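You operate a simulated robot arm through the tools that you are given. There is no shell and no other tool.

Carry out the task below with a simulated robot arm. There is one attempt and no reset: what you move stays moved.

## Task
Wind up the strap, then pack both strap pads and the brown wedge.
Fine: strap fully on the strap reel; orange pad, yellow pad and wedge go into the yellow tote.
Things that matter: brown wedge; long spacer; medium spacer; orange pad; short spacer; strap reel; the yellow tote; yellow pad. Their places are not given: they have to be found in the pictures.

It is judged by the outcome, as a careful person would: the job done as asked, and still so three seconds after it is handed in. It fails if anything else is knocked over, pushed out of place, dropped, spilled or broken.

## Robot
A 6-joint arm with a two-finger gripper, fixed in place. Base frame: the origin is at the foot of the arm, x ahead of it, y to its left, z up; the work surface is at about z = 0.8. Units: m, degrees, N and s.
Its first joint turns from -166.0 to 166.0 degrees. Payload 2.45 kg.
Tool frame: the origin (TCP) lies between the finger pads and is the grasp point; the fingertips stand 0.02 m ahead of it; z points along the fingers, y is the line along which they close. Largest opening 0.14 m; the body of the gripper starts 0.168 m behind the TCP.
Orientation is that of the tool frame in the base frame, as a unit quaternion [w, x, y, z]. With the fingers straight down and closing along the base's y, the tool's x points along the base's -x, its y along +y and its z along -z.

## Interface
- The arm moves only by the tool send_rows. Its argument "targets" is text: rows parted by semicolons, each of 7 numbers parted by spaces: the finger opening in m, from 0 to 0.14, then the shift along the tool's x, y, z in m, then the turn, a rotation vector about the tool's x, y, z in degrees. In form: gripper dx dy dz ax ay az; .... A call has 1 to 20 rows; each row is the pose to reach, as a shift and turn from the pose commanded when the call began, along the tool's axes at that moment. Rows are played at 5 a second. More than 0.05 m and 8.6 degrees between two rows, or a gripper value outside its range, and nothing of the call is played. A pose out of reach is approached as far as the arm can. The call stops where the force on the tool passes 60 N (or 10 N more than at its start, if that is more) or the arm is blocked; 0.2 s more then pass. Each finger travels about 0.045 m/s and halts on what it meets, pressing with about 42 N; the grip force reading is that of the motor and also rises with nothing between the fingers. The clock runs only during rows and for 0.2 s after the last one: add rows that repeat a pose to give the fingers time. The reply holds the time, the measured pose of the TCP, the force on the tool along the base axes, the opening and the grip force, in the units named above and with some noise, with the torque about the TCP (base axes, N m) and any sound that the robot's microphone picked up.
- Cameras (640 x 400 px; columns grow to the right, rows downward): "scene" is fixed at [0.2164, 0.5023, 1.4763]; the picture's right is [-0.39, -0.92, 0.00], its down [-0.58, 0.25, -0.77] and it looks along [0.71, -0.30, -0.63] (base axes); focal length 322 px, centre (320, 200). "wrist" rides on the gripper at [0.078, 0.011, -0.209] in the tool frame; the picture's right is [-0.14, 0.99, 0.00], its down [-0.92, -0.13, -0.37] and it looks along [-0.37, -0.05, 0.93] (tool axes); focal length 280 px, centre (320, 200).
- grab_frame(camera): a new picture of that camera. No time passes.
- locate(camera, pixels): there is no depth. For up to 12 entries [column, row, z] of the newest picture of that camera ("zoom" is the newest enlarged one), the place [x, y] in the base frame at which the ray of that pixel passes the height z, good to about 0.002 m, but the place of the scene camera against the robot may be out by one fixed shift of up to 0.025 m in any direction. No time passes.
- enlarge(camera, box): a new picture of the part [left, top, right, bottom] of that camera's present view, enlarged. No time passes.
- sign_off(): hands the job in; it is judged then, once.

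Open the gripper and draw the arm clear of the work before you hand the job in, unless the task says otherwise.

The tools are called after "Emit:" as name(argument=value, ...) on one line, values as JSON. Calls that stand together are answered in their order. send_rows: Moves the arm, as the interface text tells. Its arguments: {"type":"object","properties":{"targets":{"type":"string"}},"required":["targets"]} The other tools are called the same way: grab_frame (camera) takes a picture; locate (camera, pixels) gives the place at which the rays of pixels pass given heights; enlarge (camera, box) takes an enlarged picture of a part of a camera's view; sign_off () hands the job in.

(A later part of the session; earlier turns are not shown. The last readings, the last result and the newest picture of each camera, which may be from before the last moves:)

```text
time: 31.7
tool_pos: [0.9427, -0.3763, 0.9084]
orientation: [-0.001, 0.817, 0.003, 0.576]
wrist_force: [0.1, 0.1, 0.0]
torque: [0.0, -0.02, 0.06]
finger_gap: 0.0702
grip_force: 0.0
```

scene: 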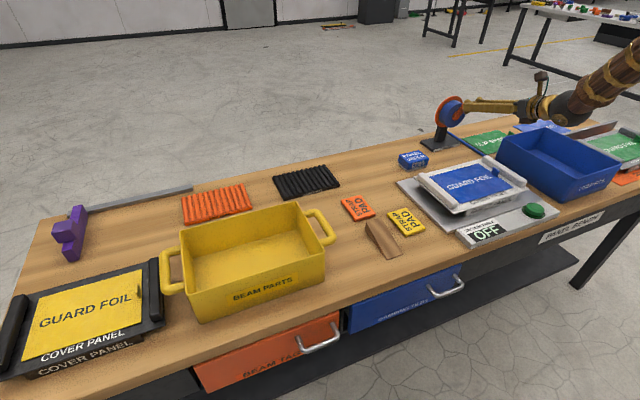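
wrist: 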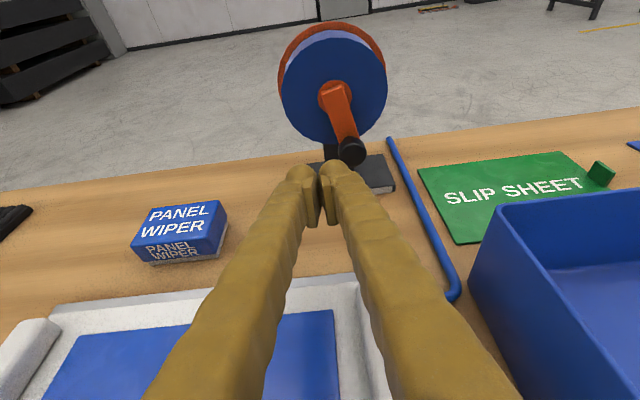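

Knob head is at about (1.025, -0.409, 0.895). I line up, go in around it and close on it.

Emit:
send_rows(targets="0.07 -0.0056 0.0335 0.0021 0 0 0; 0.07 0.001 0.0335 0.02 0 0 0; 0.07 0.0076 0.0335 0.038 0 0 0; 0.07 0.0135 0.0335 0.0545 0 0 0; 0.07 0.0177 0.0335 0.066 0 0 0; 0.05 0.0177 0.0335 0.066 0 0 0; 0.03 0.0177 0.0335 0.066 0 0 0; 0.015 0.0177 0.0335 0.066 0 0 0; 0.015 0.0177 0.0335 0.066 0 0 0; 0.015 0.0177 0.0335 0.066 0 0 0")

Emit:
enlarge(camera="wrist", box=[240, 30, 420, 230])

```text
time: 33.9
tool_pos: [1.011, -0.41, 0.9047]
orientation: [0.0, 0.817, 0.002, 0.576]
wrist_force: [-6.0, 0.7, -0.1]
torque: [-0.06, 0.09, -0.09]
finger_gap: 0.0264
grip_force: 44.8
```

```text
2.00 times, centred on (330, 130) of wrist
```

zoom: 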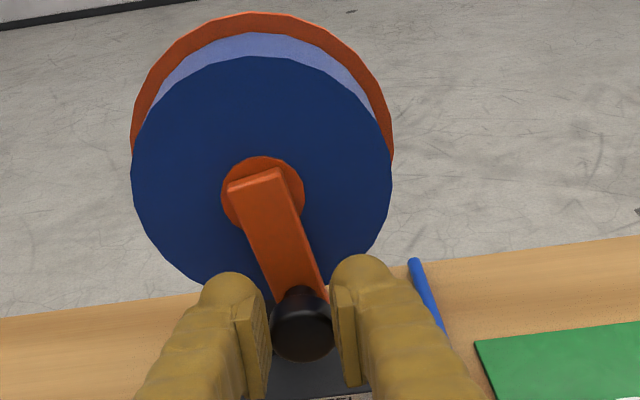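

Gripped at gap 0.026. I push it along the circle in the winding direction by about 11 mm in small steps.

Emit:
send_rows(targets="0.015 0.001 0.0038 -0.0004 0 0 0; 0.015 0.0024 0.0076 -0.0009 0 0 0; 0.015 0.0039 0.0114 -0.0014 0 0 0; 0.015 0.0039 0.0114 -0.0014 0 0 0")

Emit:
enlarge(camera="wrist", box=[240, 30, 420, 230])

```text
time: 34.6
tool_pos: [1.007, -0.4166, 0.9093]
orientation: [-0.001, 0.817, 0.003, 0.577]
wrist_force: [-29.0, 5.9, 13.0]
torque: [0.05, 0.37, 0.19]
finger_gap: 0.0241
grip_force: 45.2
stopped in row 3: the force on the tool passed its limit at 64 N (the readings are from after the stop); the commanded pose is now the measured one
```

```text
2.00 times, centred on (330, 130) of wrist
```

zoom: 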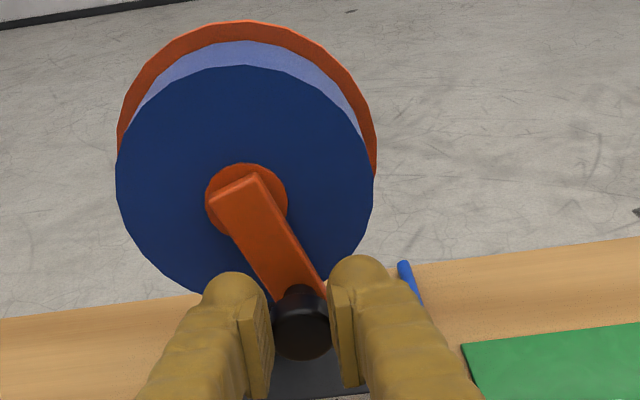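

Again it goes stiff after ~7 mm (64 N) with a straight push, so this is the reel's end stop: the strap is all on (coil flush with flange; the blue line on the table runs from the back edge to the vacuum table and is its hose). I ease back 5 mm, open, and withdraw along -x.

Emit:
send_rows(targets="0.015 -0.0005 -0.0025 0.0002 0 0 0; 0.015 -0.0011 -0.005 0.0004 0 0 0; 0.015 -0.0011 -0.005 0.0004 0 0 0")

Emit:
send_rows(targets="0.03 0 0 0 0 0 0; 0.045 0 0 0 0 0 0; 0.06 0 0 0 0 0 0; 0.07 0 0 0 0 0 0; 0.07 0 0 0 0 0 0; 0.07 -0.0103 0 -0.0282 0 0 0; 0.07 -0.0205 0 -0.0564 0 0 0; 0.07 -0.0308 0 -0.0846 0 0 0; 0.07 -0.0342 0 -0.094 0 0 0; 0.07 -0.0342 0 -0.094 0 0 0")

Emit:
enlarge(camera="wrist", box=[240, 20, 440, 145])

Emit:
grab_frame(camera="scene")

Emit:
enlarge(camera="scene", box=[400, 80, 560, 180])

```text
time: 35.2
tool_pos: [1.0057, -0.4137, 0.9079]
orientation: [0.001, 0.817, 0.001, 0.576]
wrist_force: [-37.8, 6.6, 15.9]
torque: [0.04, 0.4, 0.15]
finger_gap: 0.0217
grip_force: 44.6
stopped in row 3: the force on the tool passed its limit at 62 N (the readings are from after the stop); the commanded pose is now the measured one
```

```text
time: 37.4
tool_pos: [0.908, -0.4132, 0.9044]
orientation: [0.001, 0.817, 0.0, 0.577]
wrist_force: [0.3, 0.2, -0.4]
torque: [-0.06, -0.01, -0.02]
finger_gap: 0.0698
grip_force: 0.1
```

```text
3.20 times, centred on (340, 82) of wrist
```

zoom: 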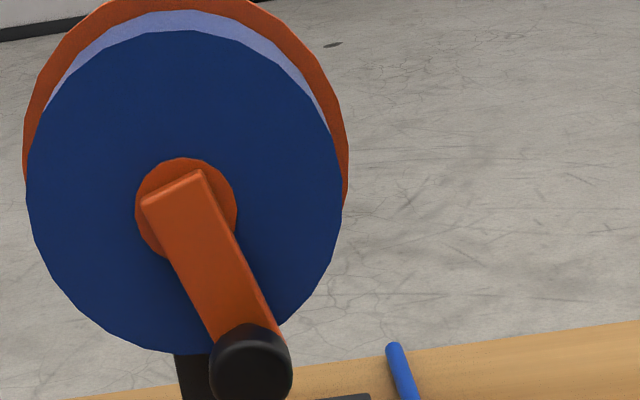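

```text
taken
```

scene: 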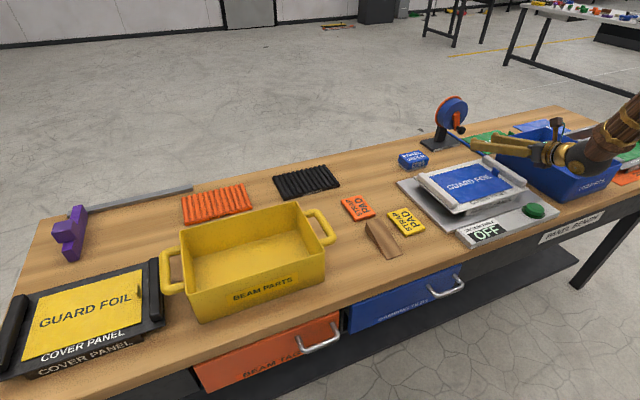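

```text
4.00 times, centred on (480, 130) of scene
```

zoom: 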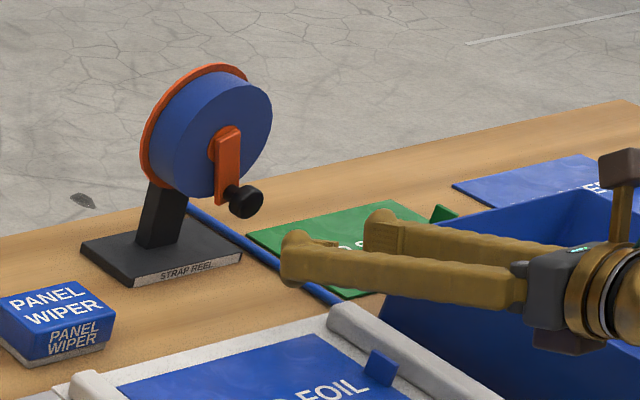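

The reel base has not shifted (label still at the same pixels). The knob is near φ≈-108°; because the grip test also showed a squeeze-off force in x, I make one clean confirmation with a shallow closed-finger push on the knob head only. First I close and set the peg on its +y side.

Emit:
send_rows(targets="0.04 0 -0.0215 0 0 0 0; 0.0 0 -0.043 0 0 0 0; 0.0 0 -0.043 0 0 0 0; 0.0 0 -0.043 0 0 0 0; 0 0.0082 -0.043 0.0226 0 0 0; 0 0.0164 -0.043 0.0451 0 0 0; 0 0.0246 -0.043 0.0677 0 0 0; 0 0.0328 -0.043 0.0902 0 0 0; 0 0.0328 -0.043 0.0902 0 0 0")

Emit:
enlarge(camera="wrist", box=[240, 30, 420, 230])

Emit:
enlarge(camera="scene", box=[425, 90, 485, 160])

```text
time: 39.4
tool_pos: [1.0032, -0.3725, 0.9063]
orientation: [0.001, 0.817, 0.0, 0.576]
wrist_force: [-0.2, -0.5, -0.9]
torque: [-0.02, 0.01, -0.01]
finger_gap: 0.0
grip_force: 29.4
```

```text
2.00 times, centred on (330, 130) of wrist
```

zoom: 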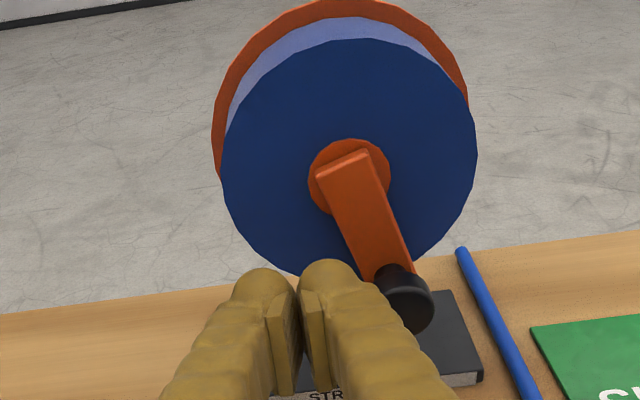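

```text
5.71 times, centred on (455, 125) of scene
```

zoom: 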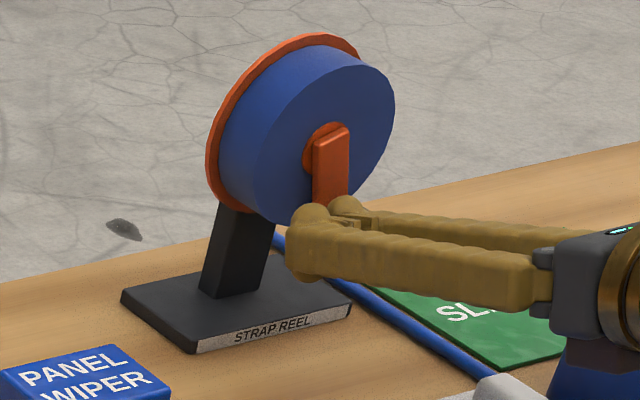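

The peg is beside the knob with no force. I push -y in 4 mm steps up to 20 mm.

Emit:
send_rows(targets="0 0 0.004 0 0 0 0; 0 0 0.008 0 0 0 0; 0 0 0.011 0 0 0 0")

Emit:
send_rows(targets="0 0 0.002 0 0 0 0; 0 0 0.004 0 0 0 0; 0 0 0.006 0 0 0 0; 0 0 0.008 0 0 0 0")

Emit:
enlarge(camera="wrist", box=[240, 30, 420, 230])

Emit:
enlarge(camera="scene", box=[425, 90, 485, 160])

```text
time: 40.2
tool_pos: [1.0044, -0.3821, 0.907]
orientation: [0.001, 0.817, 0.001, 0.576]
wrist_force: [0.3, 0.2, 0.5]
torque: [0.05, -0.01, 0.03]
finger_gap: 0.0
grip_force: 28.9
```

```text
time: 41.2
tool_pos: [1.0039, -0.3907, 0.9067]
orientation: [0.001, 0.817, 0.001, 0.577]
wrist_force: [-0.4, 1.2, 0.7]
torque: [-0.02, -0.01, -0.01]
finger_gap: 0.0
grip_force: 29.4
```

```text
2.00 times, centred on (330, 130) of wrist
```

zoom: 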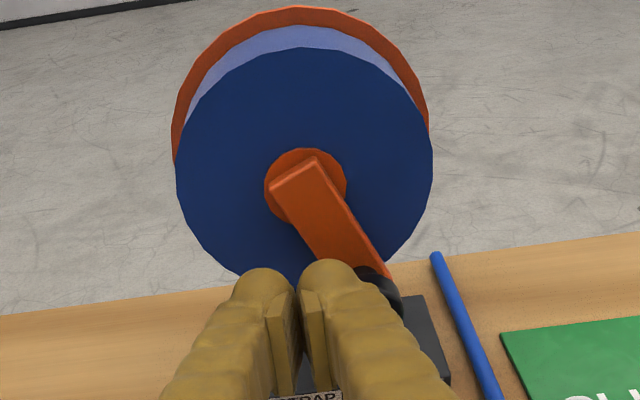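

```text
5.71 times, centred on (455, 125) of scene
```

zoom: 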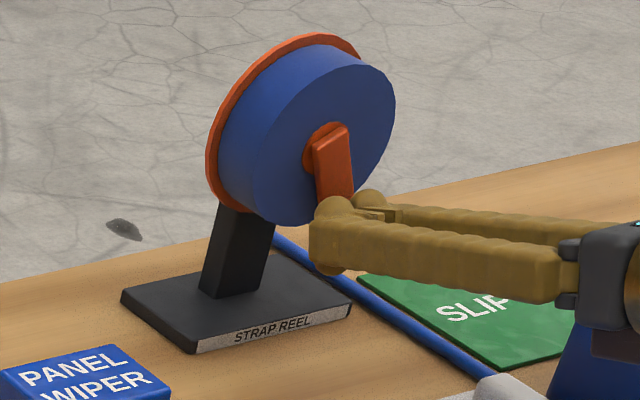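

The knob moved freely with only ~1 N: it was not a stop — my deeper fingers had been wedging. With this shallower peg (x≈1.004) I continue winding, φ -90° → -270° (back to the top).

Emit:
send_rows(targets="0 -0.0038 0.009 0.0014 0 0 0; 0 -0.0015 0.024 0.0006 0 0 0; 0 0.0049 0.0375 -0.0018 0 0 0; 0 0.015 0.0482 -0.0055 0 0 0; 0 0.0277 0.0551 -0.0101 0 0 0; 0 0.0418 0.0575 -0.0152 0 0 0; 0 0.0559 0.0551 -0.0203 0 0 0; 0 0.0686 0.0482 -0.025 0 0 0; 0 0.0787 0.0375 -0.0286 0 0 0; 0 0.0852 0.024 -0.031 0 0 0; 0 0.0874 0.009 -0.0318 0 0 0; 0 0.0874 0.009 -0.0318 0 0 0")

Emit:
enlarge(camera="wrist", box=[240, 80, 420, 280])

Emit:
enlarge(camera="scene", box=[425, 90, 485, 160])

```text
time: 43.8
tool_pos: [1.0026, -0.4008, 0.9987]
orientation: [0.001, 0.817, 0.001, 0.576]
wrist_force: [-5.5, -2.7, 0.7]
torque: [0.0, 0.03, 0.05]
finger_gap: 0.0
grip_force: 29.9
```

```text
2.00 times, centred on (330, 180) of wrist
```

zoom: 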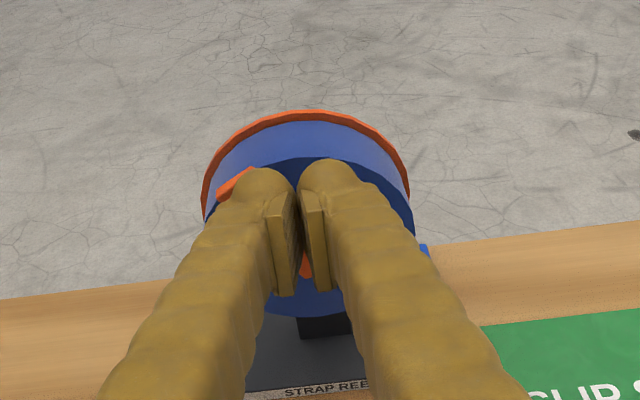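

```text
5.71 times, centred on (455, 125) of scene
```

zoom: 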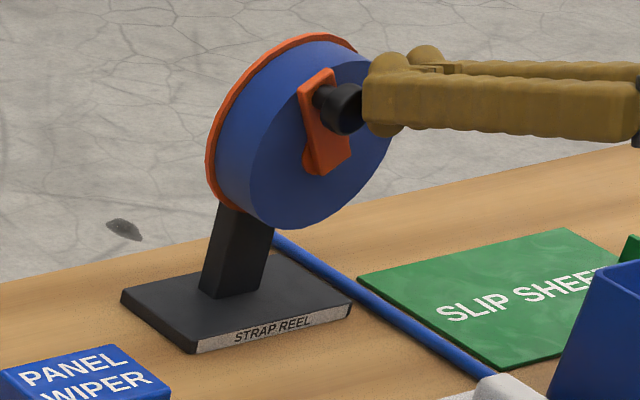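

Coil is bigger still and close to the flange edge. I continue another full turn from the top with this shallow peg.

Emit:
send_rows(targets="0 -0.00223 -0.01499 0.00081 0 0 0; 0 -0.00871 -0.02851 0.00317 0 0 0; 0 -0.01879 -0.03924 0.00684 0 0 0; 0 -0.0315 -0.04613 0.01146 0 0 0; 0 -0.04559 -0.0485 0.01659 0 0 0; 0 -0.05968 -0.04613 0.02172 0 0 0; 0 -0.07239 -0.03924 0.02634 0 0 0; 0 -0.08247 -0.02851 0.03001 0 0 0; 0 -0.08895 -0.01499 0.03237 0 0 0; 0 -0.09118 0 0.03318 0 0 0; 0 -0.08895 0.01499 0.03237 0 0 0; 0 -0.08247 0.02851 0.03001 0 0 0; 0 -0.07239 0.03924 0.02634 0 0 0; 0 -0.05968 0.04613 0.02172 0 0 0; 0 -0.04559 0.0485 0.01659 0 0 0; 0 -0.0315 0.04613 0.01146 0 0 0; 0 -0.01879 0.03924 0.00684 0 0 0; 0 -0.00871 0.02851 0.00317 0 0 0; 0 -0.00223 0.01499 0.00081 0 0 0; 0 0 0 0 0 0 0")

Emit:
enlarge(camera="wrist", box=[240, 40, 420, 240])

Emit:
enlarge(camera="scene", box=[425, 90, 485, 160])

```text
time: 44.2
tool_pos: [1.0018, -0.3912, 1.0005]
orientation: [0.002, 0.817, -0.001, 0.577]
wrist_force: [-9.4, -1.4, 3.2]
torque: [0.05, -0.03, 0.05]
finger_gap: 0.0
grip_force: 29.2
stopped in row 2: the force on the tool passed its limit at 75 N (the readings are from after the stop); the commanded pose is now the measured one
```

```text
2.00 times, centred on (330, 140) of wrist
```

zoom: 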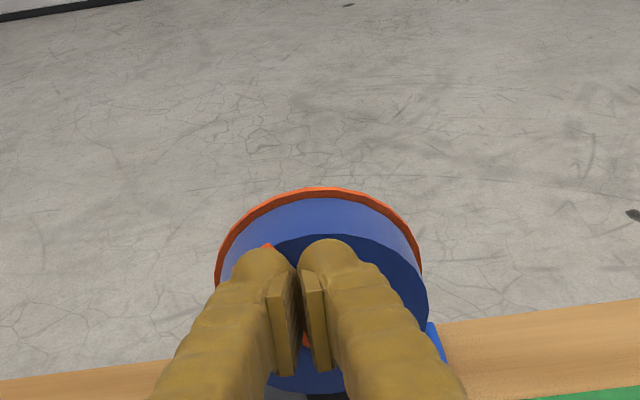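

```text
5.71 times, centred on (455, 125) of scene
```

zoom: 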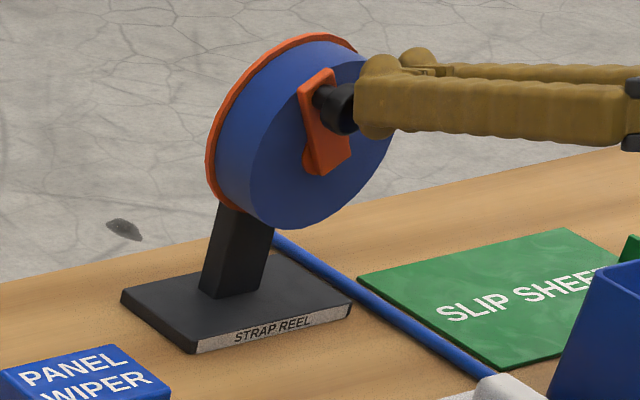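

It stopped at 75 N after barely moving, with the knob unmoved at φ≈50°. To rule out another wedge I back off, retract 6 mm in x, and push again slowly in small steps.

Emit:
send_rows(targets="0 0 0.006 0 0 0 0; 0 0 0.012 0 0 0 0; 0 -0.002 0.012 -0.0056 0 0 0; 0 -0.002 0.012 -0.0056 0 0 0")

Emit:
send_rows(targets="0 0 -0.003 0 0 0 0; 0 0 -0.006 0 0 0 0; 0 0 -0.009 0 0 0 0; 0 0 -0.012 0 0 0 0; 0 0 -0.014 0 0 0 0; 0 0 -0.016 0 0 0 0")

Emit:
enlarge(camera="scene", box=[425, 90, 485, 160])

```text
time: 45.2
tool_pos: [0.9957, -0.4032, 0.9998]
orientation: [0.002, 0.817, -0.001, 0.577]
wrist_force: [0.1, 0.3, 0.4]
torque: [0.0, -0.02, 0.03]
finger_gap: 0.0
grip_force: 29.3
```

```text
time: 46.6
tool_pos: [0.9969, -0.3872, 0.9989]
orientation: [0.002, 0.817, -0.002, 0.576]
wrist_force: [-0.8, -0.8, 0.2]
torque: [0.03, -0.01, -0.01]
finger_gap: 0.0001
grip_force: 29.0
```

```text
5.71 times, centred on (455, 125) of scene
```

zoom: 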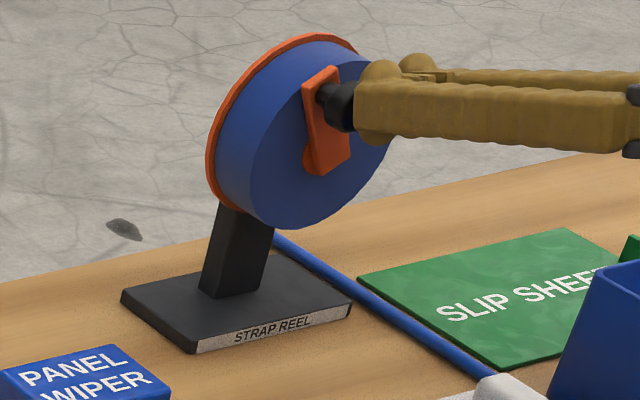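

The tips were likely just in front of the knob head that time (no contact force). I back off, go in 4 mm deeper (x≈1.0005) and push slowly again.

Emit:
send_rows(targets="0 0 0.012 0 0 0 0; 0 0 0.0245 0 0 0 0; 0 0.0014 0.0245 0.0038 0 0 0; 0 0.0014 0.0245 0.0038 0 0 0")

Emit:
send_rows(targets="0 0 -0.004 0 0 0 0; 0 0 -0.008 0 0 0 0; 0 0 -0.012 0 0 0 0; 0 0 -0.016 0 0 0 0; 0 0 -0.016 0 0 0 0")

Emit:
enlarge(camera="scene", box=[425, 90, 485, 160])

Emit:
send_rows(targets="0 0 -0.003 0 0 0 0; 0 0 -0.006 0 0 0 0; 0 0 -0.009 0 0 0 0; 0 0 -0.012 0 0 0 0")

Emit:
enlarge(camera="scene", box=[425, 90, 485, 160])

```text
time: 47.6
tool_pos: [0.9996, -0.4116, 0.9992]
orientation: [0.001, 0.817, -0.001, 0.576]
wrist_force: [0.5, -0.3, -0.1]
torque: [0.0, -0.02, -0.02]
finger_gap: 0.0
grip_force: 29.3
```

```text
time: 48.9
tool_pos: [0.9988, -0.396, 1.0]
orientation: [0.003, 0.817, -0.002, 0.577]
wrist_force: [0.0, 0.2, -0.3]
torque: [0.02, 0.01, 0.01]
finger_gap: 0.0
grip_force: 28.8
```

```text
5.71 times, centred on (455, 125) of scene
```

zoom: 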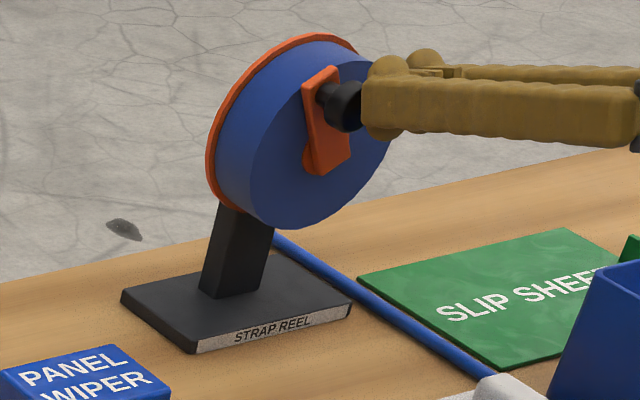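

```text
time: 49.9
tool_pos: [1.0014, -0.3844, 1.0001]
orientation: [0.003, 0.817, -0.003, 0.577]
wrist_force: [-0.6, -0.6, -0.6]
torque: [-0.02, 0.02, 0.0]
finger_gap: 0.0
grip_force: 29.4
```

```text
5.71 times, centred on (455, 125) of scene
```

zoom: 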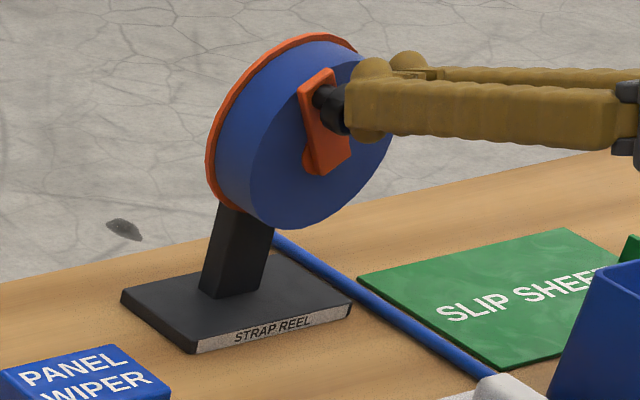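

The knob moves again under light force (about 1 N). I go on slowly along the circle to φ=30° of the peg to see if a firm stop appears.

Emit:
send_rows(targets="0 -0.0039 -0.0032 0.0014 0 0 0; 0 -0.0061 -0.0078 0.0022 0 0 0; 0 -0.0097 -0.0134 0.0035 0 0 0; 0 -0.0133 -0.0178 0.0049 0 0 0; 0 -0.0181 -0.0222 0.0066 0 0 0; 0 -0.0227 -0.0255 0.0083 0 0 0; 0 -0.0227 -0.0255 0.0083 0 0 0")

Emit:
enlarge(camera="scene", box=[425, 90, 485, 160])

Emit:
enlarge(camera="wrist", box=[240, 40, 420, 240])

```text
time: 50.8
tool_pos: [0.9987, -0.3724, 0.9937]
orientation: [0.004, 0.815, -0.003, 0.579]
wrist_force: [-20.0, -0.9, 7.2]
torque: [-0.02, -0.21, -0.17]
finger_gap: 0.006
grip_force: 29.3
stopped in row 4: the force on the tool passed its limit at 70 N (the readings are from after the stop); the commanded pose is now the measured one
```

```text
5.71 times, centred on (455, 125) of scene
```

zoom: 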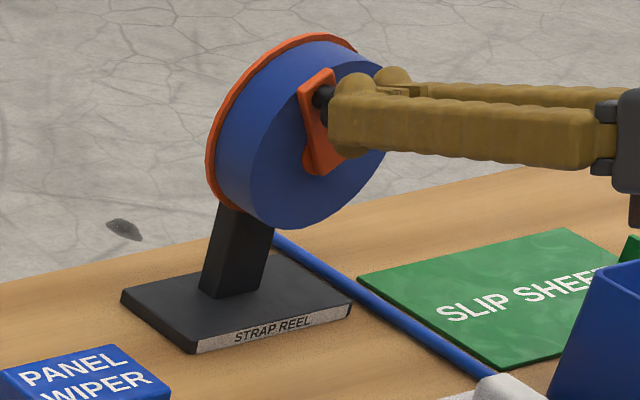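

```text
2.00 times, centred on (330, 140) of wrist
```

zoom: 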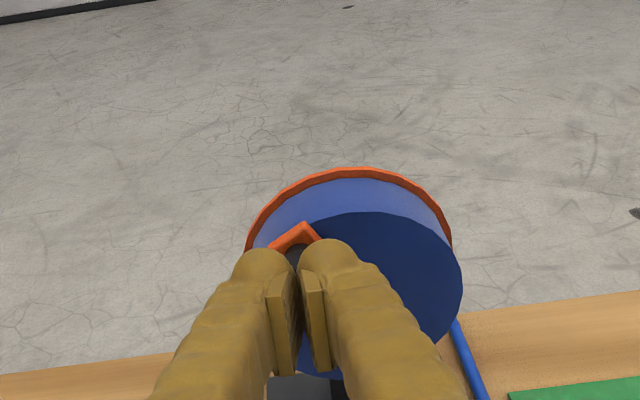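

The fingertips are now riding over the front of the knob (gap pried to 6 mm) while the crank stays at φ≈50°. I back off and withdraw to look at the reel cleanly.

Emit:
send_rows(targets="0 -0.0034 0 -0.0094 0 0 0; 0 -0.0103 0 -0.0282 0 0 0; 0 -0.0205 0 -0.0564 0 0 0; 0 -0.0239 0.01 -0.0658 0 0 0; 0 -0.0239 0.02 -0.0658 0 0 0; 0 -0.0239 0.02 -0.0658 0 0 0")

Emit:
grab_frame(camera="wrist")

Emit:
enlarge(camera="wrist", box=[240, 60, 400, 180])

Emit:
enlarge(camera="scene", box=[425, 90, 485, 160])

```text
time: 52.2
tool_pos: [0.9291, -0.3922, 0.9918]
orientation: [0.002, 0.815, -0.002, 0.579]
wrist_force: [0.2, 0.4, 0.0]
torque: [0.03, 0.01, 0.02]
finger_gap: 0.0001
grip_force: 29.7
```

```text
taken
```

wrist: 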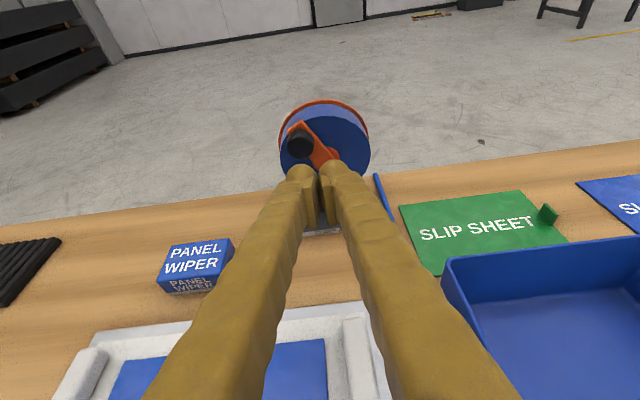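

```text
3.33 times, centred on (320, 120) of wrist
```

zoom: 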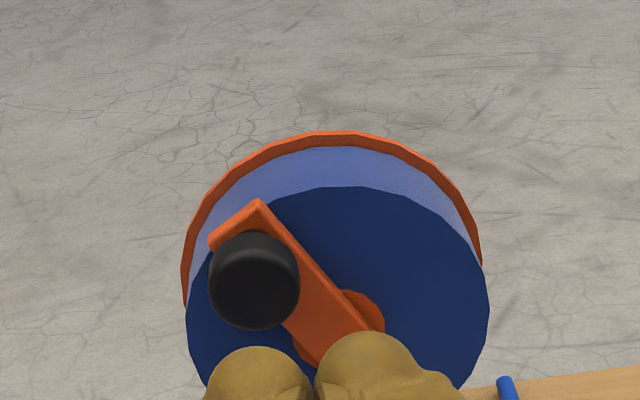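

```text
5.71 times, centred on (455, 125) of scene
```

zoom: 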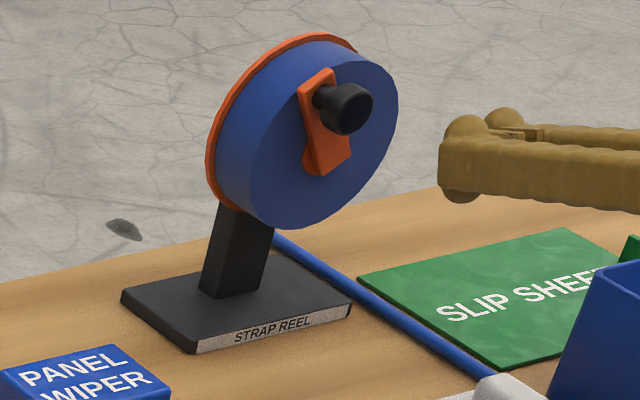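

The coil is near but not quite at the flange rim, so I want a cleaner test. I open the fingers to 0.07 and straddle the knob (about (1.025, -0.368, 0.980)) at the depth that was fine at first, so that a flat inner pad can push it.

Emit:
send_rows(targets="0.03 -0.0052 -0.012 0.0019 0 0 0; 0.07 -0.0052 -0.024 0.0019 0 0 0; 0.07 -0.0052 -0.024 0.0019 0 0 0; 0.07 -0.0052 -0.024 0.0019 0 0 0; 0.07 0.0016 -0.024 0.0207 0 0 0; 0.07 0.0085 -0.024 0.0395 0 0 0; 0.07 0.0153 -0.024 0.0583 0 0 0; 0.07 0.0204 -0.024 0.0723 0 0 0; 0.07 0.0225 -0.024 0.078 0 0 0; 0.07 0.0225 -0.024 0.078 0 0 0")

Emit:
enlarge(camera="wrist", box=[240, 60, 420, 260])

Emit:
enlarge(camera="scene", box=[425, 90, 485, 160])

```text
time: 54.4
tool_pos: [1.0111, -0.3682, 0.9879]
orientation: [0.003, 0.816, -0.003, 0.579]
wrist_force: [-0.4, -0.4, -0.1]
torque: [0.0, -0.02, 0.01]
finger_gap: 0.0701
grip_force: 0.1
```

```text
2.00 times, centred on (330, 160) of wrist
```

zoom: 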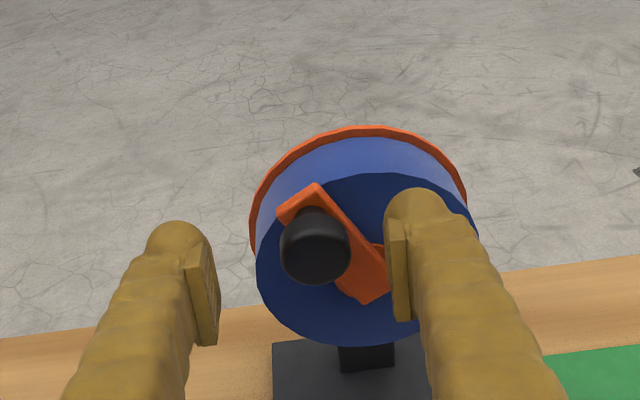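

```text
5.71 times, centred on (455, 125) of scene
```

zoom: 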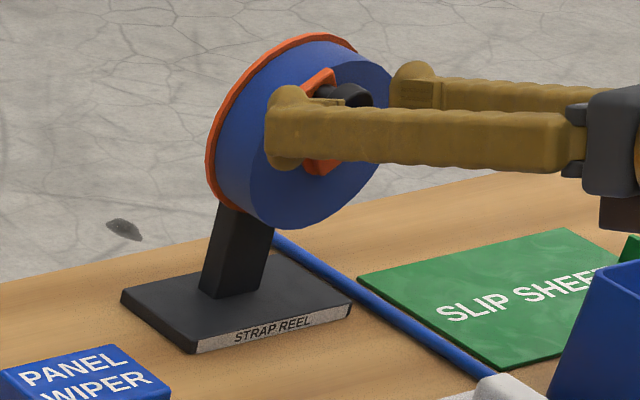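

Knob is between the pads (slightly toward the -y pad). I close to 0.036 without clamping, then push it +y/down along the circle in 3 mm steps.

Emit:
send_rows(targets="0.055 0 0 0 0 0 0; 0.036 0 0 0 0 0 0; 0.036 0 0 0 0 0 0; 0.036 0 0 0 0 0 0")

Emit:
send_rows(targets="0.036 -0.0024 -0.003 0.0009 0 0 0; 0.036 -0.0047 -0.006 0.0017 0 0 0; 0.036 -0.0047 -0.006 0.0017 0 0 0")

Emit:
send_rows(targets="0.036 -0.0033 -0.003 0.0012 0 0 0; 0.036 -0.0066 -0.006 0.0024 0 0 0; 0.036 -0.0066 -0.006 0.0024 0 0 0")

Emit:
enlarge(camera="wrist", box=[240, 60, 420, 260])

Emit:
enlarge(camera="scene", box=[425, 90, 485, 160])

```text
time: 55.4
tool_pos: [1.0097, -0.3681, 0.9872]
orientation: [0.003, 0.815, -0.003, 0.579]
wrist_force: [-1.1, -8.2, 0.1]
torque: [0.0, 0.0, -0.12]
finger_gap: 0.0411
grip_force: 4.1
```

```text
time: 56.2
tool_pos: [1.011, -0.3632, 0.982]
orientation: [0.004, 0.816, -0.004, 0.579]
wrist_force: [1.7, -22.9, 8.9]
torque: [-0.18, -0.12, -0.26]
finger_gap: 0.051
grip_force: 11.0
```

```text
time: 57.0
tool_pos: [1.0104, -0.3578, 0.9755]
orientation: [0.004, 0.816, -0.004, 0.578]
wrist_force: [-3.7, -38.1, 11.3]
torque: [-0.09, -0.17, -0.6]
finger_gap: 0.0621
grip_force: 18.9
```

```text
2.00 times, centred on (330, 160) of wrist
```

zoom: 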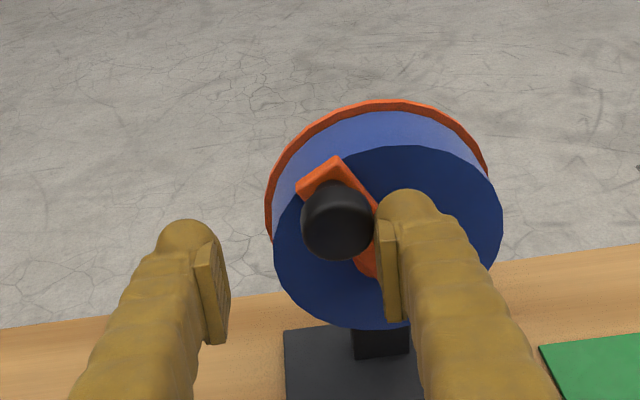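

```text
5.71 times, centred on (455, 125) of scene
```

zoom: 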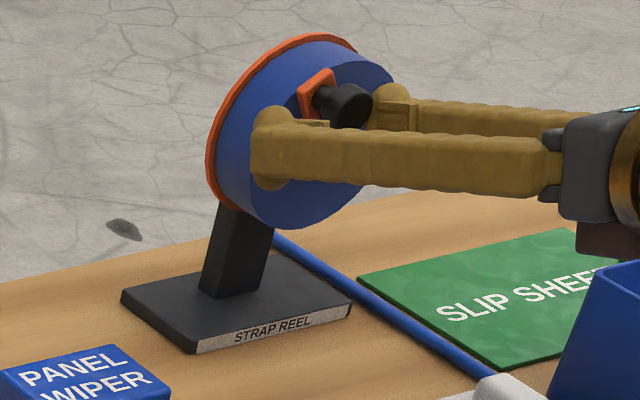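

This is a clean result: the pad pushes the knob with 38 N and the fingers are even pushed back, yet the crank does not move from φ≈50°. That is the reel's end stop, so the strap is fully wound. I back off gently, open and withdraw.

Emit:
send_rows(targets="0.06 0.003 0.006 -0.0011 0 0 0; 0.07 0.006 0.012 -0.0022 0 0 0; 0.07 0.006 0.012 -0.0022 0 0 0; 0.07 -0.004 0.012 -0.03 0 0 0; 0.07 -0.0142 0.012 -0.0584 0 0 0; 0.07 -0.0214 0.012 -0.0782 0 0 0; 0.07 -0.0317 0.012 -0.1064 0 0 0; 0.07 -0.0317 0.012 -0.1064 0 0 0; 0.07 -0.0317 0.012 -0.1064 0 0 0")

Emit:
enlarge(camera="wrist", box=[240, 60, 420, 260])

Emit:
enlarge(camera="scene", box=[400, 80, 560, 180])

```text
time: 59.0
tool_pos: [0.8994, -0.3682, 0.9801]
orientation: [0.004, 0.816, -0.003, 0.579]
wrist_force: [-0.1, -0.1, 0.7]
torque: [0.01, 0.0, -0.01]
finger_gap: 0.0699
grip_force: 0.0
```

```text
2.00 times, centred on (330, 160) of wrist
```

zoom: 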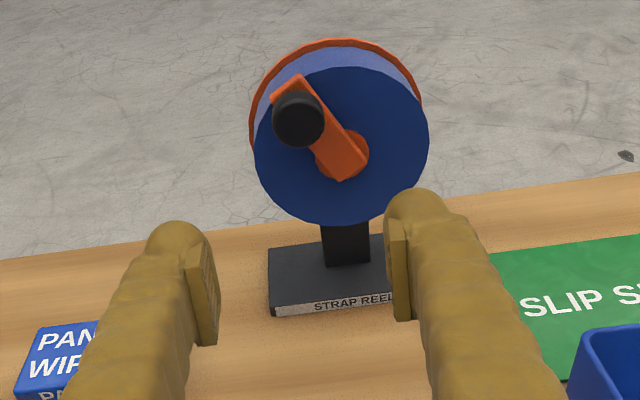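

```text
4.00 times, centred on (480, 130) of scene
```

zoom: 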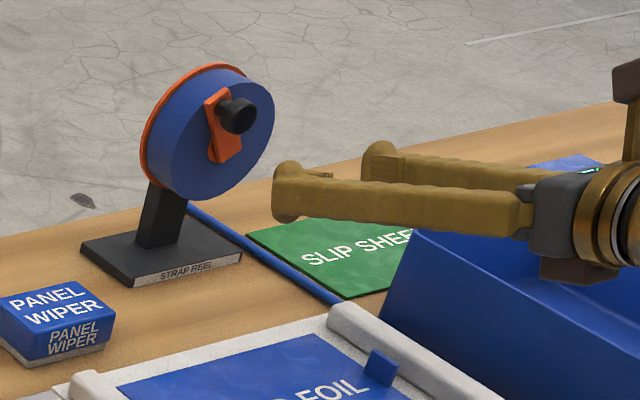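

The reel stays put with its crank at the stop. Now I raise to z≈1.16 and bring the tool back to vertical.

Emit:
send_rows(targets="0.07 0.0188 0 -0.0068 0 -7.8 0; 0.07 0.0376 0 -0.0137 0 -15.6 0; 0.07 0.0564 0 -0.0205 0 -23.5 0; 0.07 0.0752 0 -0.0274 0 -31.3 0; 0.07 0.094 0 -0.0342 0 -39.1 0; 0.07 0.1128 0 -0.041 0 -47 0; 0.07 0.1316 0 -0.0479 0 -54.8 0; 0.07 0.1504 0 -0.0547 0 -62.7 0; 0.07 0.169 0 -0.0616 0 -70.6 0; 0.07 0.169 0 -0.0616 0 -70.6 0")

```text
time: 61.2
tool_pos: [0.8991, -0.368, 1.1582]
orientation: [0.0, 1.0, -0.005, 0.0]
wrist_force: [0.1, 0.5, 0.5]
torque: [0.04, 0.02, 0.02]
finger_gap: 0.07
grip_force: 0.0
```

Vertical now at (0.899, -0.368, 1.158). I travel to above the pads and wedge, about (0.80, 0.05).

Emit:
send_rows(targets="0.07 -0.01 -0.042 0 0 0 0; 0.08 -0.02 -0.084 0 0 0 0; 0.09 -0.03 -0.126 0 0 0 0; 0.1 -0.04 -0.168 0 0 0 0; 0.11 -0.05 -0.21 0 0 0 0; 0.12 -0.06 -0.252 0 0 0 0; 0.13 -0.07 -0.294 0 0 0 0; 0.14 -0.08 -0.336 0 0 0 0; 0.14 -0.09 -0.378 0 0 0 0; 0.14 -0.1 -0.42 0 0 0 0; 0.14 -0.1 -0.42 0 0 0 0; 0.14 -0.1 -0.42 0 0 0 0")

Emit:
grab_frame(camera="wrist")

Emit:
grab_frame(camera="scene")

```text
time: 63.8
tool_pos: [0.8008, -0.0058, 1.1533]
orientation: [-0.031, 0.999, 0.038, 0.004]
wrist_force: [-0.1, 0.4, -0.8]
torque: [0.0, 0.01, 0.0]
finger_gap: 0.1401
grip_force: 0.1
out of reach, approached as far as the arm can: row 7, 8, 9, 10, 11, 12
```

```text
taken
```

wrist: 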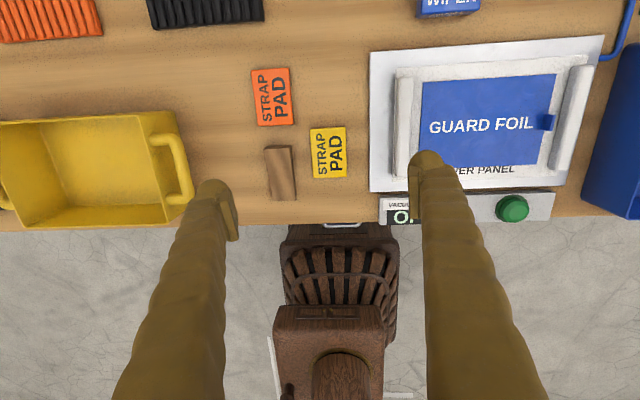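

```text
taken
```

scene: 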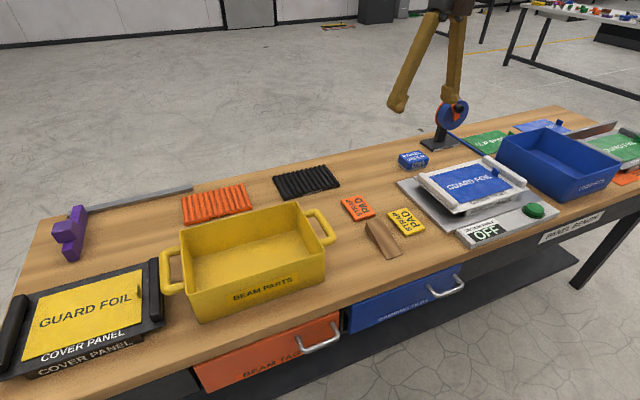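

The wrist joint hits its limit with this roll, so I turn the tool back -180° about its own axis (reverse of before) here in free space.

Emit:
send_rows(targets="0.14 0 0 0 0 0 -8.5; 0.14 0 0 0 0 0 -17; 0.14 0 0 0 0 0 -25.5; 0.14 0 0 0 0 0 -34; 0.14 0 0 0 0 0 -42.5; 0.14 0 0 0 0 0 -51; 0.14 0 0 0 0 0 -59.5; 0.14 0 0 0 0 0 -68; 0.14 0 0 0 0 0 -76.5; 0.14 0 0 0 0 0 -85; 0.14 0 0 0 0 0 -93.5; 0.14 0 0 0 0 0 -102; 0.14 0 0 0 0 0 -110.5; 0.14 0 0 0 0 0 -119; 0.14 0 0 0 0 0 -127.5; 0.14 0 0 0 0 0 -136; 0.14 0 0 0 0 0 -144.5; 0.14 0 0 0 0 0 -153; 0.14 0 0 0 0 0 -161.5; 0.14 0 0 0 0 0 -170")

Emit:
send_rows(targets="0.14 0 0 0 0 0 -5; 0.14 0 0 0 0 0 -10; 0.14 0 0 0 0 0 -10")

Emit:
grab_frame(camera="wrist")

```text
time: 68.0
tool_pos: [0.7985, -0.0072, 1.1531]
orientation: [0.002, 0.048, 0.998, 0.03]
wrist_force: [0.1, -0.1, 0.3]
torque: [0.03, 0.02, 0.0]
finger_gap: 0.1401
grip_force: 0.0
```

```text
time: 68.8
tool_pos: [0.7989, -0.0066, 1.1515]
orientation: [0.006, -0.039, 0.999, 0.03]
wrist_force: [0.0, 0.4, 0.4]
torque: [0.02, 0.01, 0.03]
finger_gap: 0.1404
grip_force: 0.1
```

```text
taken
```

wrist: 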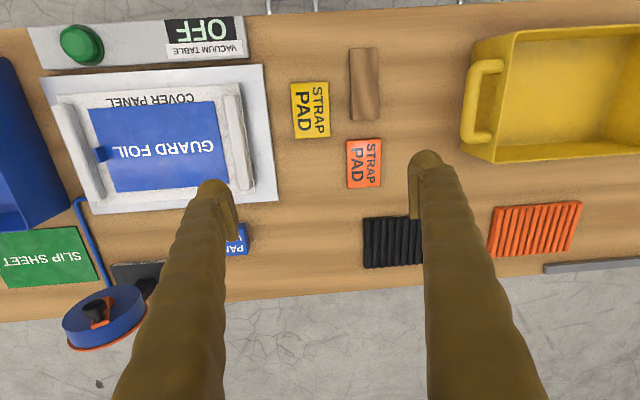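

Back in the normal roll with a residual tilt of about (3.4, 0.7, 4.5)° that I correct now.

Emit:
send_rows(targets="0.14 0 0 0 1.7 0.35 2.2; 0.14 0 0 0 3.44 0.69 4.47; 0.14 0 0 0 3.44 0.69 4.47; 0.14 0 0 0 3.44 0.69 4.47")

Emit:
grab_frame(camera="wrist")

Emit:
enlarge(camera="wrist", box=[260, 40, 420, 200])

```text
time: 69.8
tool_pos: [0.7974, -0.007, 1.1522]
orientation: [-0.001, -0.001, 1.0, 0.0]
wrist_force: [-0.8, -0.2, 0.0]
torque: [0.0, 0.01, 0.01]
finger_gap: 0.1399
grip_force: 0.0
```

```text
taken
```

wrist: 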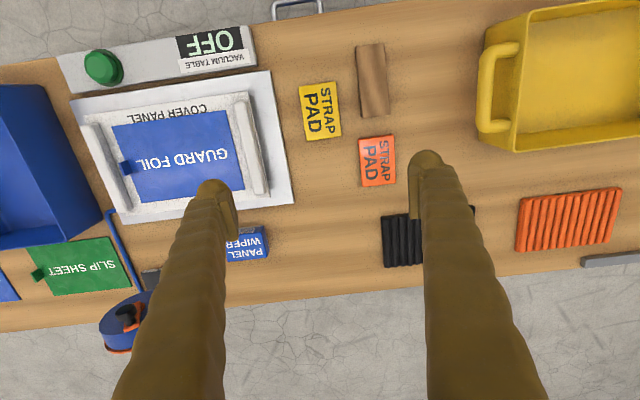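

```text
2.50 times, centred on (340, 120) of wrist
```

zoom: 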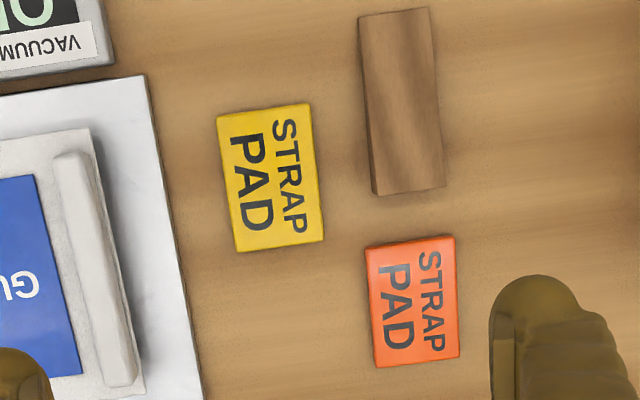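

I locate corners of both pads (tops about z 0.815) and the wedge.

Emit:
locate(camera="zoom", pixels=[[217, 117, 0.815], [308, 103, 0.815], [324, 240, 0.815], [237, 251, 0.815], [365, 247, 0.815], [455, 236, 0.815], [460, 357, 0.815], [375, 367, 0.815], [358, 15, 0.8], [430, 8, 0.8], [444, 186, 0.83], [374, 195, 0.83]])

Emit:
locate(camera="wrist", pixels=[[485, 30, 0.92], [510, 150, 0.92], [640, 145, 0.92], [637, 0, 0.92], [480, 70, 0.9], [520, 130, 0.8]])

```text
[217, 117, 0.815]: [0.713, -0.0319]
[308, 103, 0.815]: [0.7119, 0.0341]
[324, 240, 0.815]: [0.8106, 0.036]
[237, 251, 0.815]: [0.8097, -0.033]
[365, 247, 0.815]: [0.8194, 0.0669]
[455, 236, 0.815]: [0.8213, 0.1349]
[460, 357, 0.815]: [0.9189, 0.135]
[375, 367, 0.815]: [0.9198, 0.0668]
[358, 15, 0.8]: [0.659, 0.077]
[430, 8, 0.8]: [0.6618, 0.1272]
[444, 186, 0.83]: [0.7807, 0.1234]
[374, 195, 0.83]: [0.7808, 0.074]
```

```text
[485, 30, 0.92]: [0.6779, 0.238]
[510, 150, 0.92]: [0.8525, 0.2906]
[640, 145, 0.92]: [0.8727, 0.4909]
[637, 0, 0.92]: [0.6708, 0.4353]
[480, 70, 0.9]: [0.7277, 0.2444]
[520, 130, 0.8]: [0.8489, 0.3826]
```

Yellow pad centre (0.761, 0.001), orange pad centre (0.870, 0.101), both about 0.098×0.067 aligned with the base axes; wedge spans x 0.66–0.78, y 0.075–0.125 with its thick end away from the robot. I go above the orange pad, fingers at 0.10, down to z≈0.90.

Emit:
send_rows(targets="0.13 -0.018 0.027 0.02 0 0 0; 0.12 -0.036 0.054 0.04 0 0 0; 0.11 -0.054 0.081 0.06 0 0 0; 0.1 -0.073 0.108 0.08 0 0 0; 0.1 -0.073 0.108 0.125 0 0 0; 0.1 -0.073 0.108 0.17 0 0 0; 0.1 -0.073 0.108 0.21 0 0 0; 0.1 -0.073 0.108 0.252 0 0 0; 0.1 -0.073 0.108 0.252 0 0 0")

Emit:
grab_frame(camera="wrist")

Emit:
enlarge(camera="scene", box=[300, 130, 460, 280])

```text
time: 71.8
tool_pos: [0.8699, 0.1028, 0.9013]
orientation: [-0.001, 0.0, 1.0, 0.002]
wrist_force: [0.4, 0.4, -1.2]
torque: [0.0, 0.03, -0.01]
finger_gap: 0.1
grip_force: 0.2
```

```text
taken
```

wrist: 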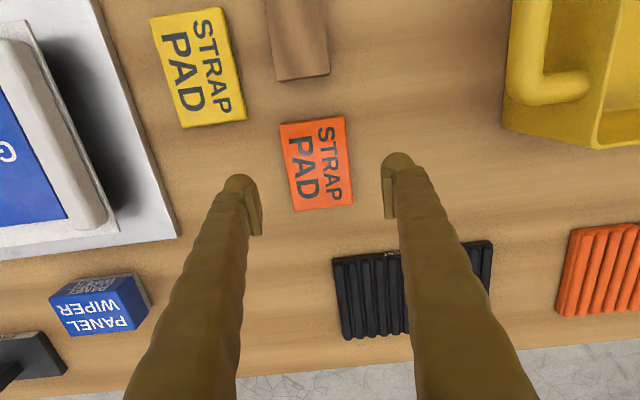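

```text
2.67 times, centred on (380, 205) of scene
```

zoom: 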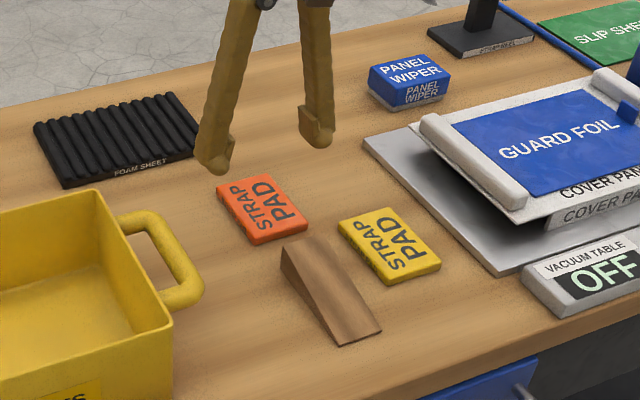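

The pad lies between the open fingers (pad around (316,163)). I descend to TCP z≈0.824 and close.

Emit:
locate(camera="wrist", pixels=[[279, 124, 0.815], [344, 116, 0.815], [352, 201, 0.815], [294, 211, 0.815], [335, 258, 0.815]])

Emit:
send_rows(targets="0.1 0 -0.001 0.03 0 0 0; 0.1 0 -0.001 0.055 0 0 0; 0.1 0 -0.001 0.068 0 0 0; 0.1 0 -0.001 0.077 0 0 0; 0.1 0 -0.001 0.077 0 0 0")

```text
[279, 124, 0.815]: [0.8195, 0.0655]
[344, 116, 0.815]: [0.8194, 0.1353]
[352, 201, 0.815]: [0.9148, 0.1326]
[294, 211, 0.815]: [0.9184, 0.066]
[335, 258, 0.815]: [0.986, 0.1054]
```

```text
time: 73.0
tool_pos: [0.8709, 0.0999, 0.8232]
orientation: [-0.001, 0.0, 1.0, 0.001]
wrist_force: [0.1, 0.3, 0.5]
torque: [0.02, 0.01, 0.0]
finger_gap: 0.1001
grip_force: 0.1
```

Emit:
send_rows(targets="0.08 0 0 0 0 0 0; 0.065 0 0 0 0 0 0; 0.055 0 0 0 0 0 0; 0.05 0 0 0 0 0 0; 0.05 0 0 0 0 0 0; 0.05 0 0 0 0 0 0")

Emit:
enlarge(camera="wrist", box=[220, 80, 420, 240])

```text
time: 73.9
tool_pos: [0.8738, 0.1004, 0.833]
orientation: [0.005, 0.0, 1.0, 0.001]
wrist_force: [-0.1, -4.0, 57.7]
torque: [-0.48, 0.31, -0.12]
finger_gap: 0.0387
grip_force: 14.1
stopped in row 4: the force on the tool passed its limit at 68 N (the readings are from after the stop); the commanded pose is now the measured one
```

```text
2.50 times, centred on (320, 160) of wrist
```

zoom: 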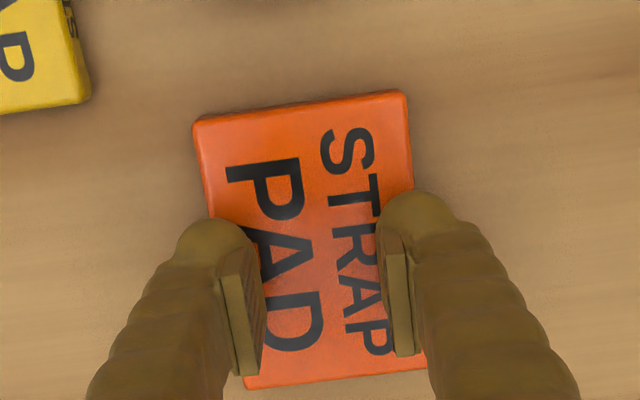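

The closing fingers rode up over the pad's edge (gap 0.039, 58 N upward), so the pad is thin or soft-edged. I lift a little, open again, and look at how the pad lies and its thickness.

Emit:
send_rows(targets="0.04 0 0 -0.015 0 0 0; 0.06 0 0 -0.03 0 0 0; 0.1 0 0 -0.05 0 0 0; 0.1 0 0 -0.07 0 0 0; 0.1 0 0 -0.07 0 0 0")

Emit:
enlarge(camera="wrist", box=[220, 80, 420, 240])

Emit:
enlarge(camera="scene", box=[330, 180, 430, 250])

```text
time: 75.1
tool_pos: [0.8722, 0.1003, 0.8974]
orientation: [0.002, 0.0, 1.0, 0.001]
wrist_force: [-0.4, -0.2, 0.4]
torque: [0.02, -0.02, -0.02]
finger_gap: 0.1
grip_force: 0.1
```

```text
2.50 times, centred on (320, 160) of wrist
```

zoom: 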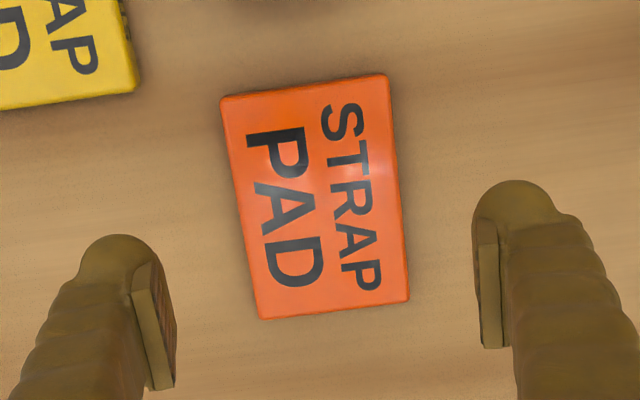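

```text
5.71 times, centred on (380, 215) of scene
```

zoom: 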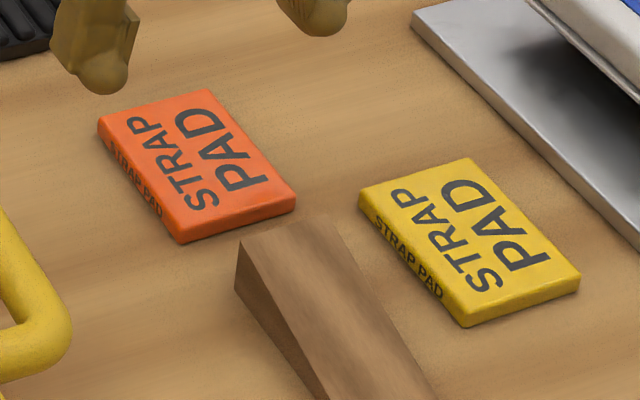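

The pad is intact and still flat; it is about 16 mm thick, and the finger plates start a bit above the tips. I re-locate the pad before going lower and squeezing more gently.

Emit:
grab_frame(camera="wrist")

Emit:
enlarge(camera="wrist", box=[220, 80, 420, 240])

Emit:
locate(camera="zoom", pixels=[[221, 98, 0.815], [388, 75, 0.815], [408, 298, 0.815], [260, 318, 0.815]])

Emit:
send_rows(targets="0.1 0.002 0 0.03 0 0 0; 0.1 0.002 0 0.055 0 0 0; 0.1 0.002 0 0.068 0 0 0; 0.1 0.002 0 0.074 0 0 0; 0.1 0.002 0 0.0765 0 0 0; 0.1 0.002 0 0.0765 0 0 0")

```text
taken
```

wrist: 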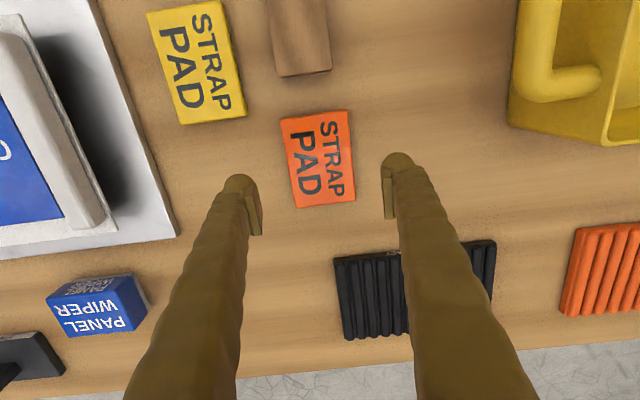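

```text
2.50 times, centred on (320, 160) of wrist
```

zoom: 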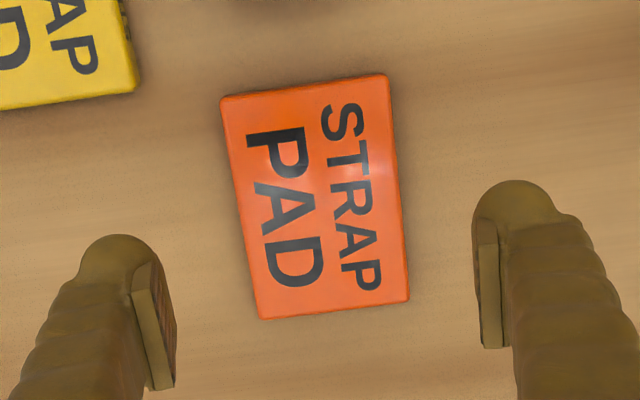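

```text
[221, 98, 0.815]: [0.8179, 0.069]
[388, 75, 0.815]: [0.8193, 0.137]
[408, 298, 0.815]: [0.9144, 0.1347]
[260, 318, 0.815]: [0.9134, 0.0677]
```

```text
time: 76.5
tool_pos: [0.8716, 0.0999, 0.8217]
orientation: [0.002, 0.0, 1.0, 0.0]
wrist_force: [0.2, -0.7, -0.2]
torque: [0.0, -0.04, 0.0]
finger_gap: 0.1
grip_force: 0.1
```

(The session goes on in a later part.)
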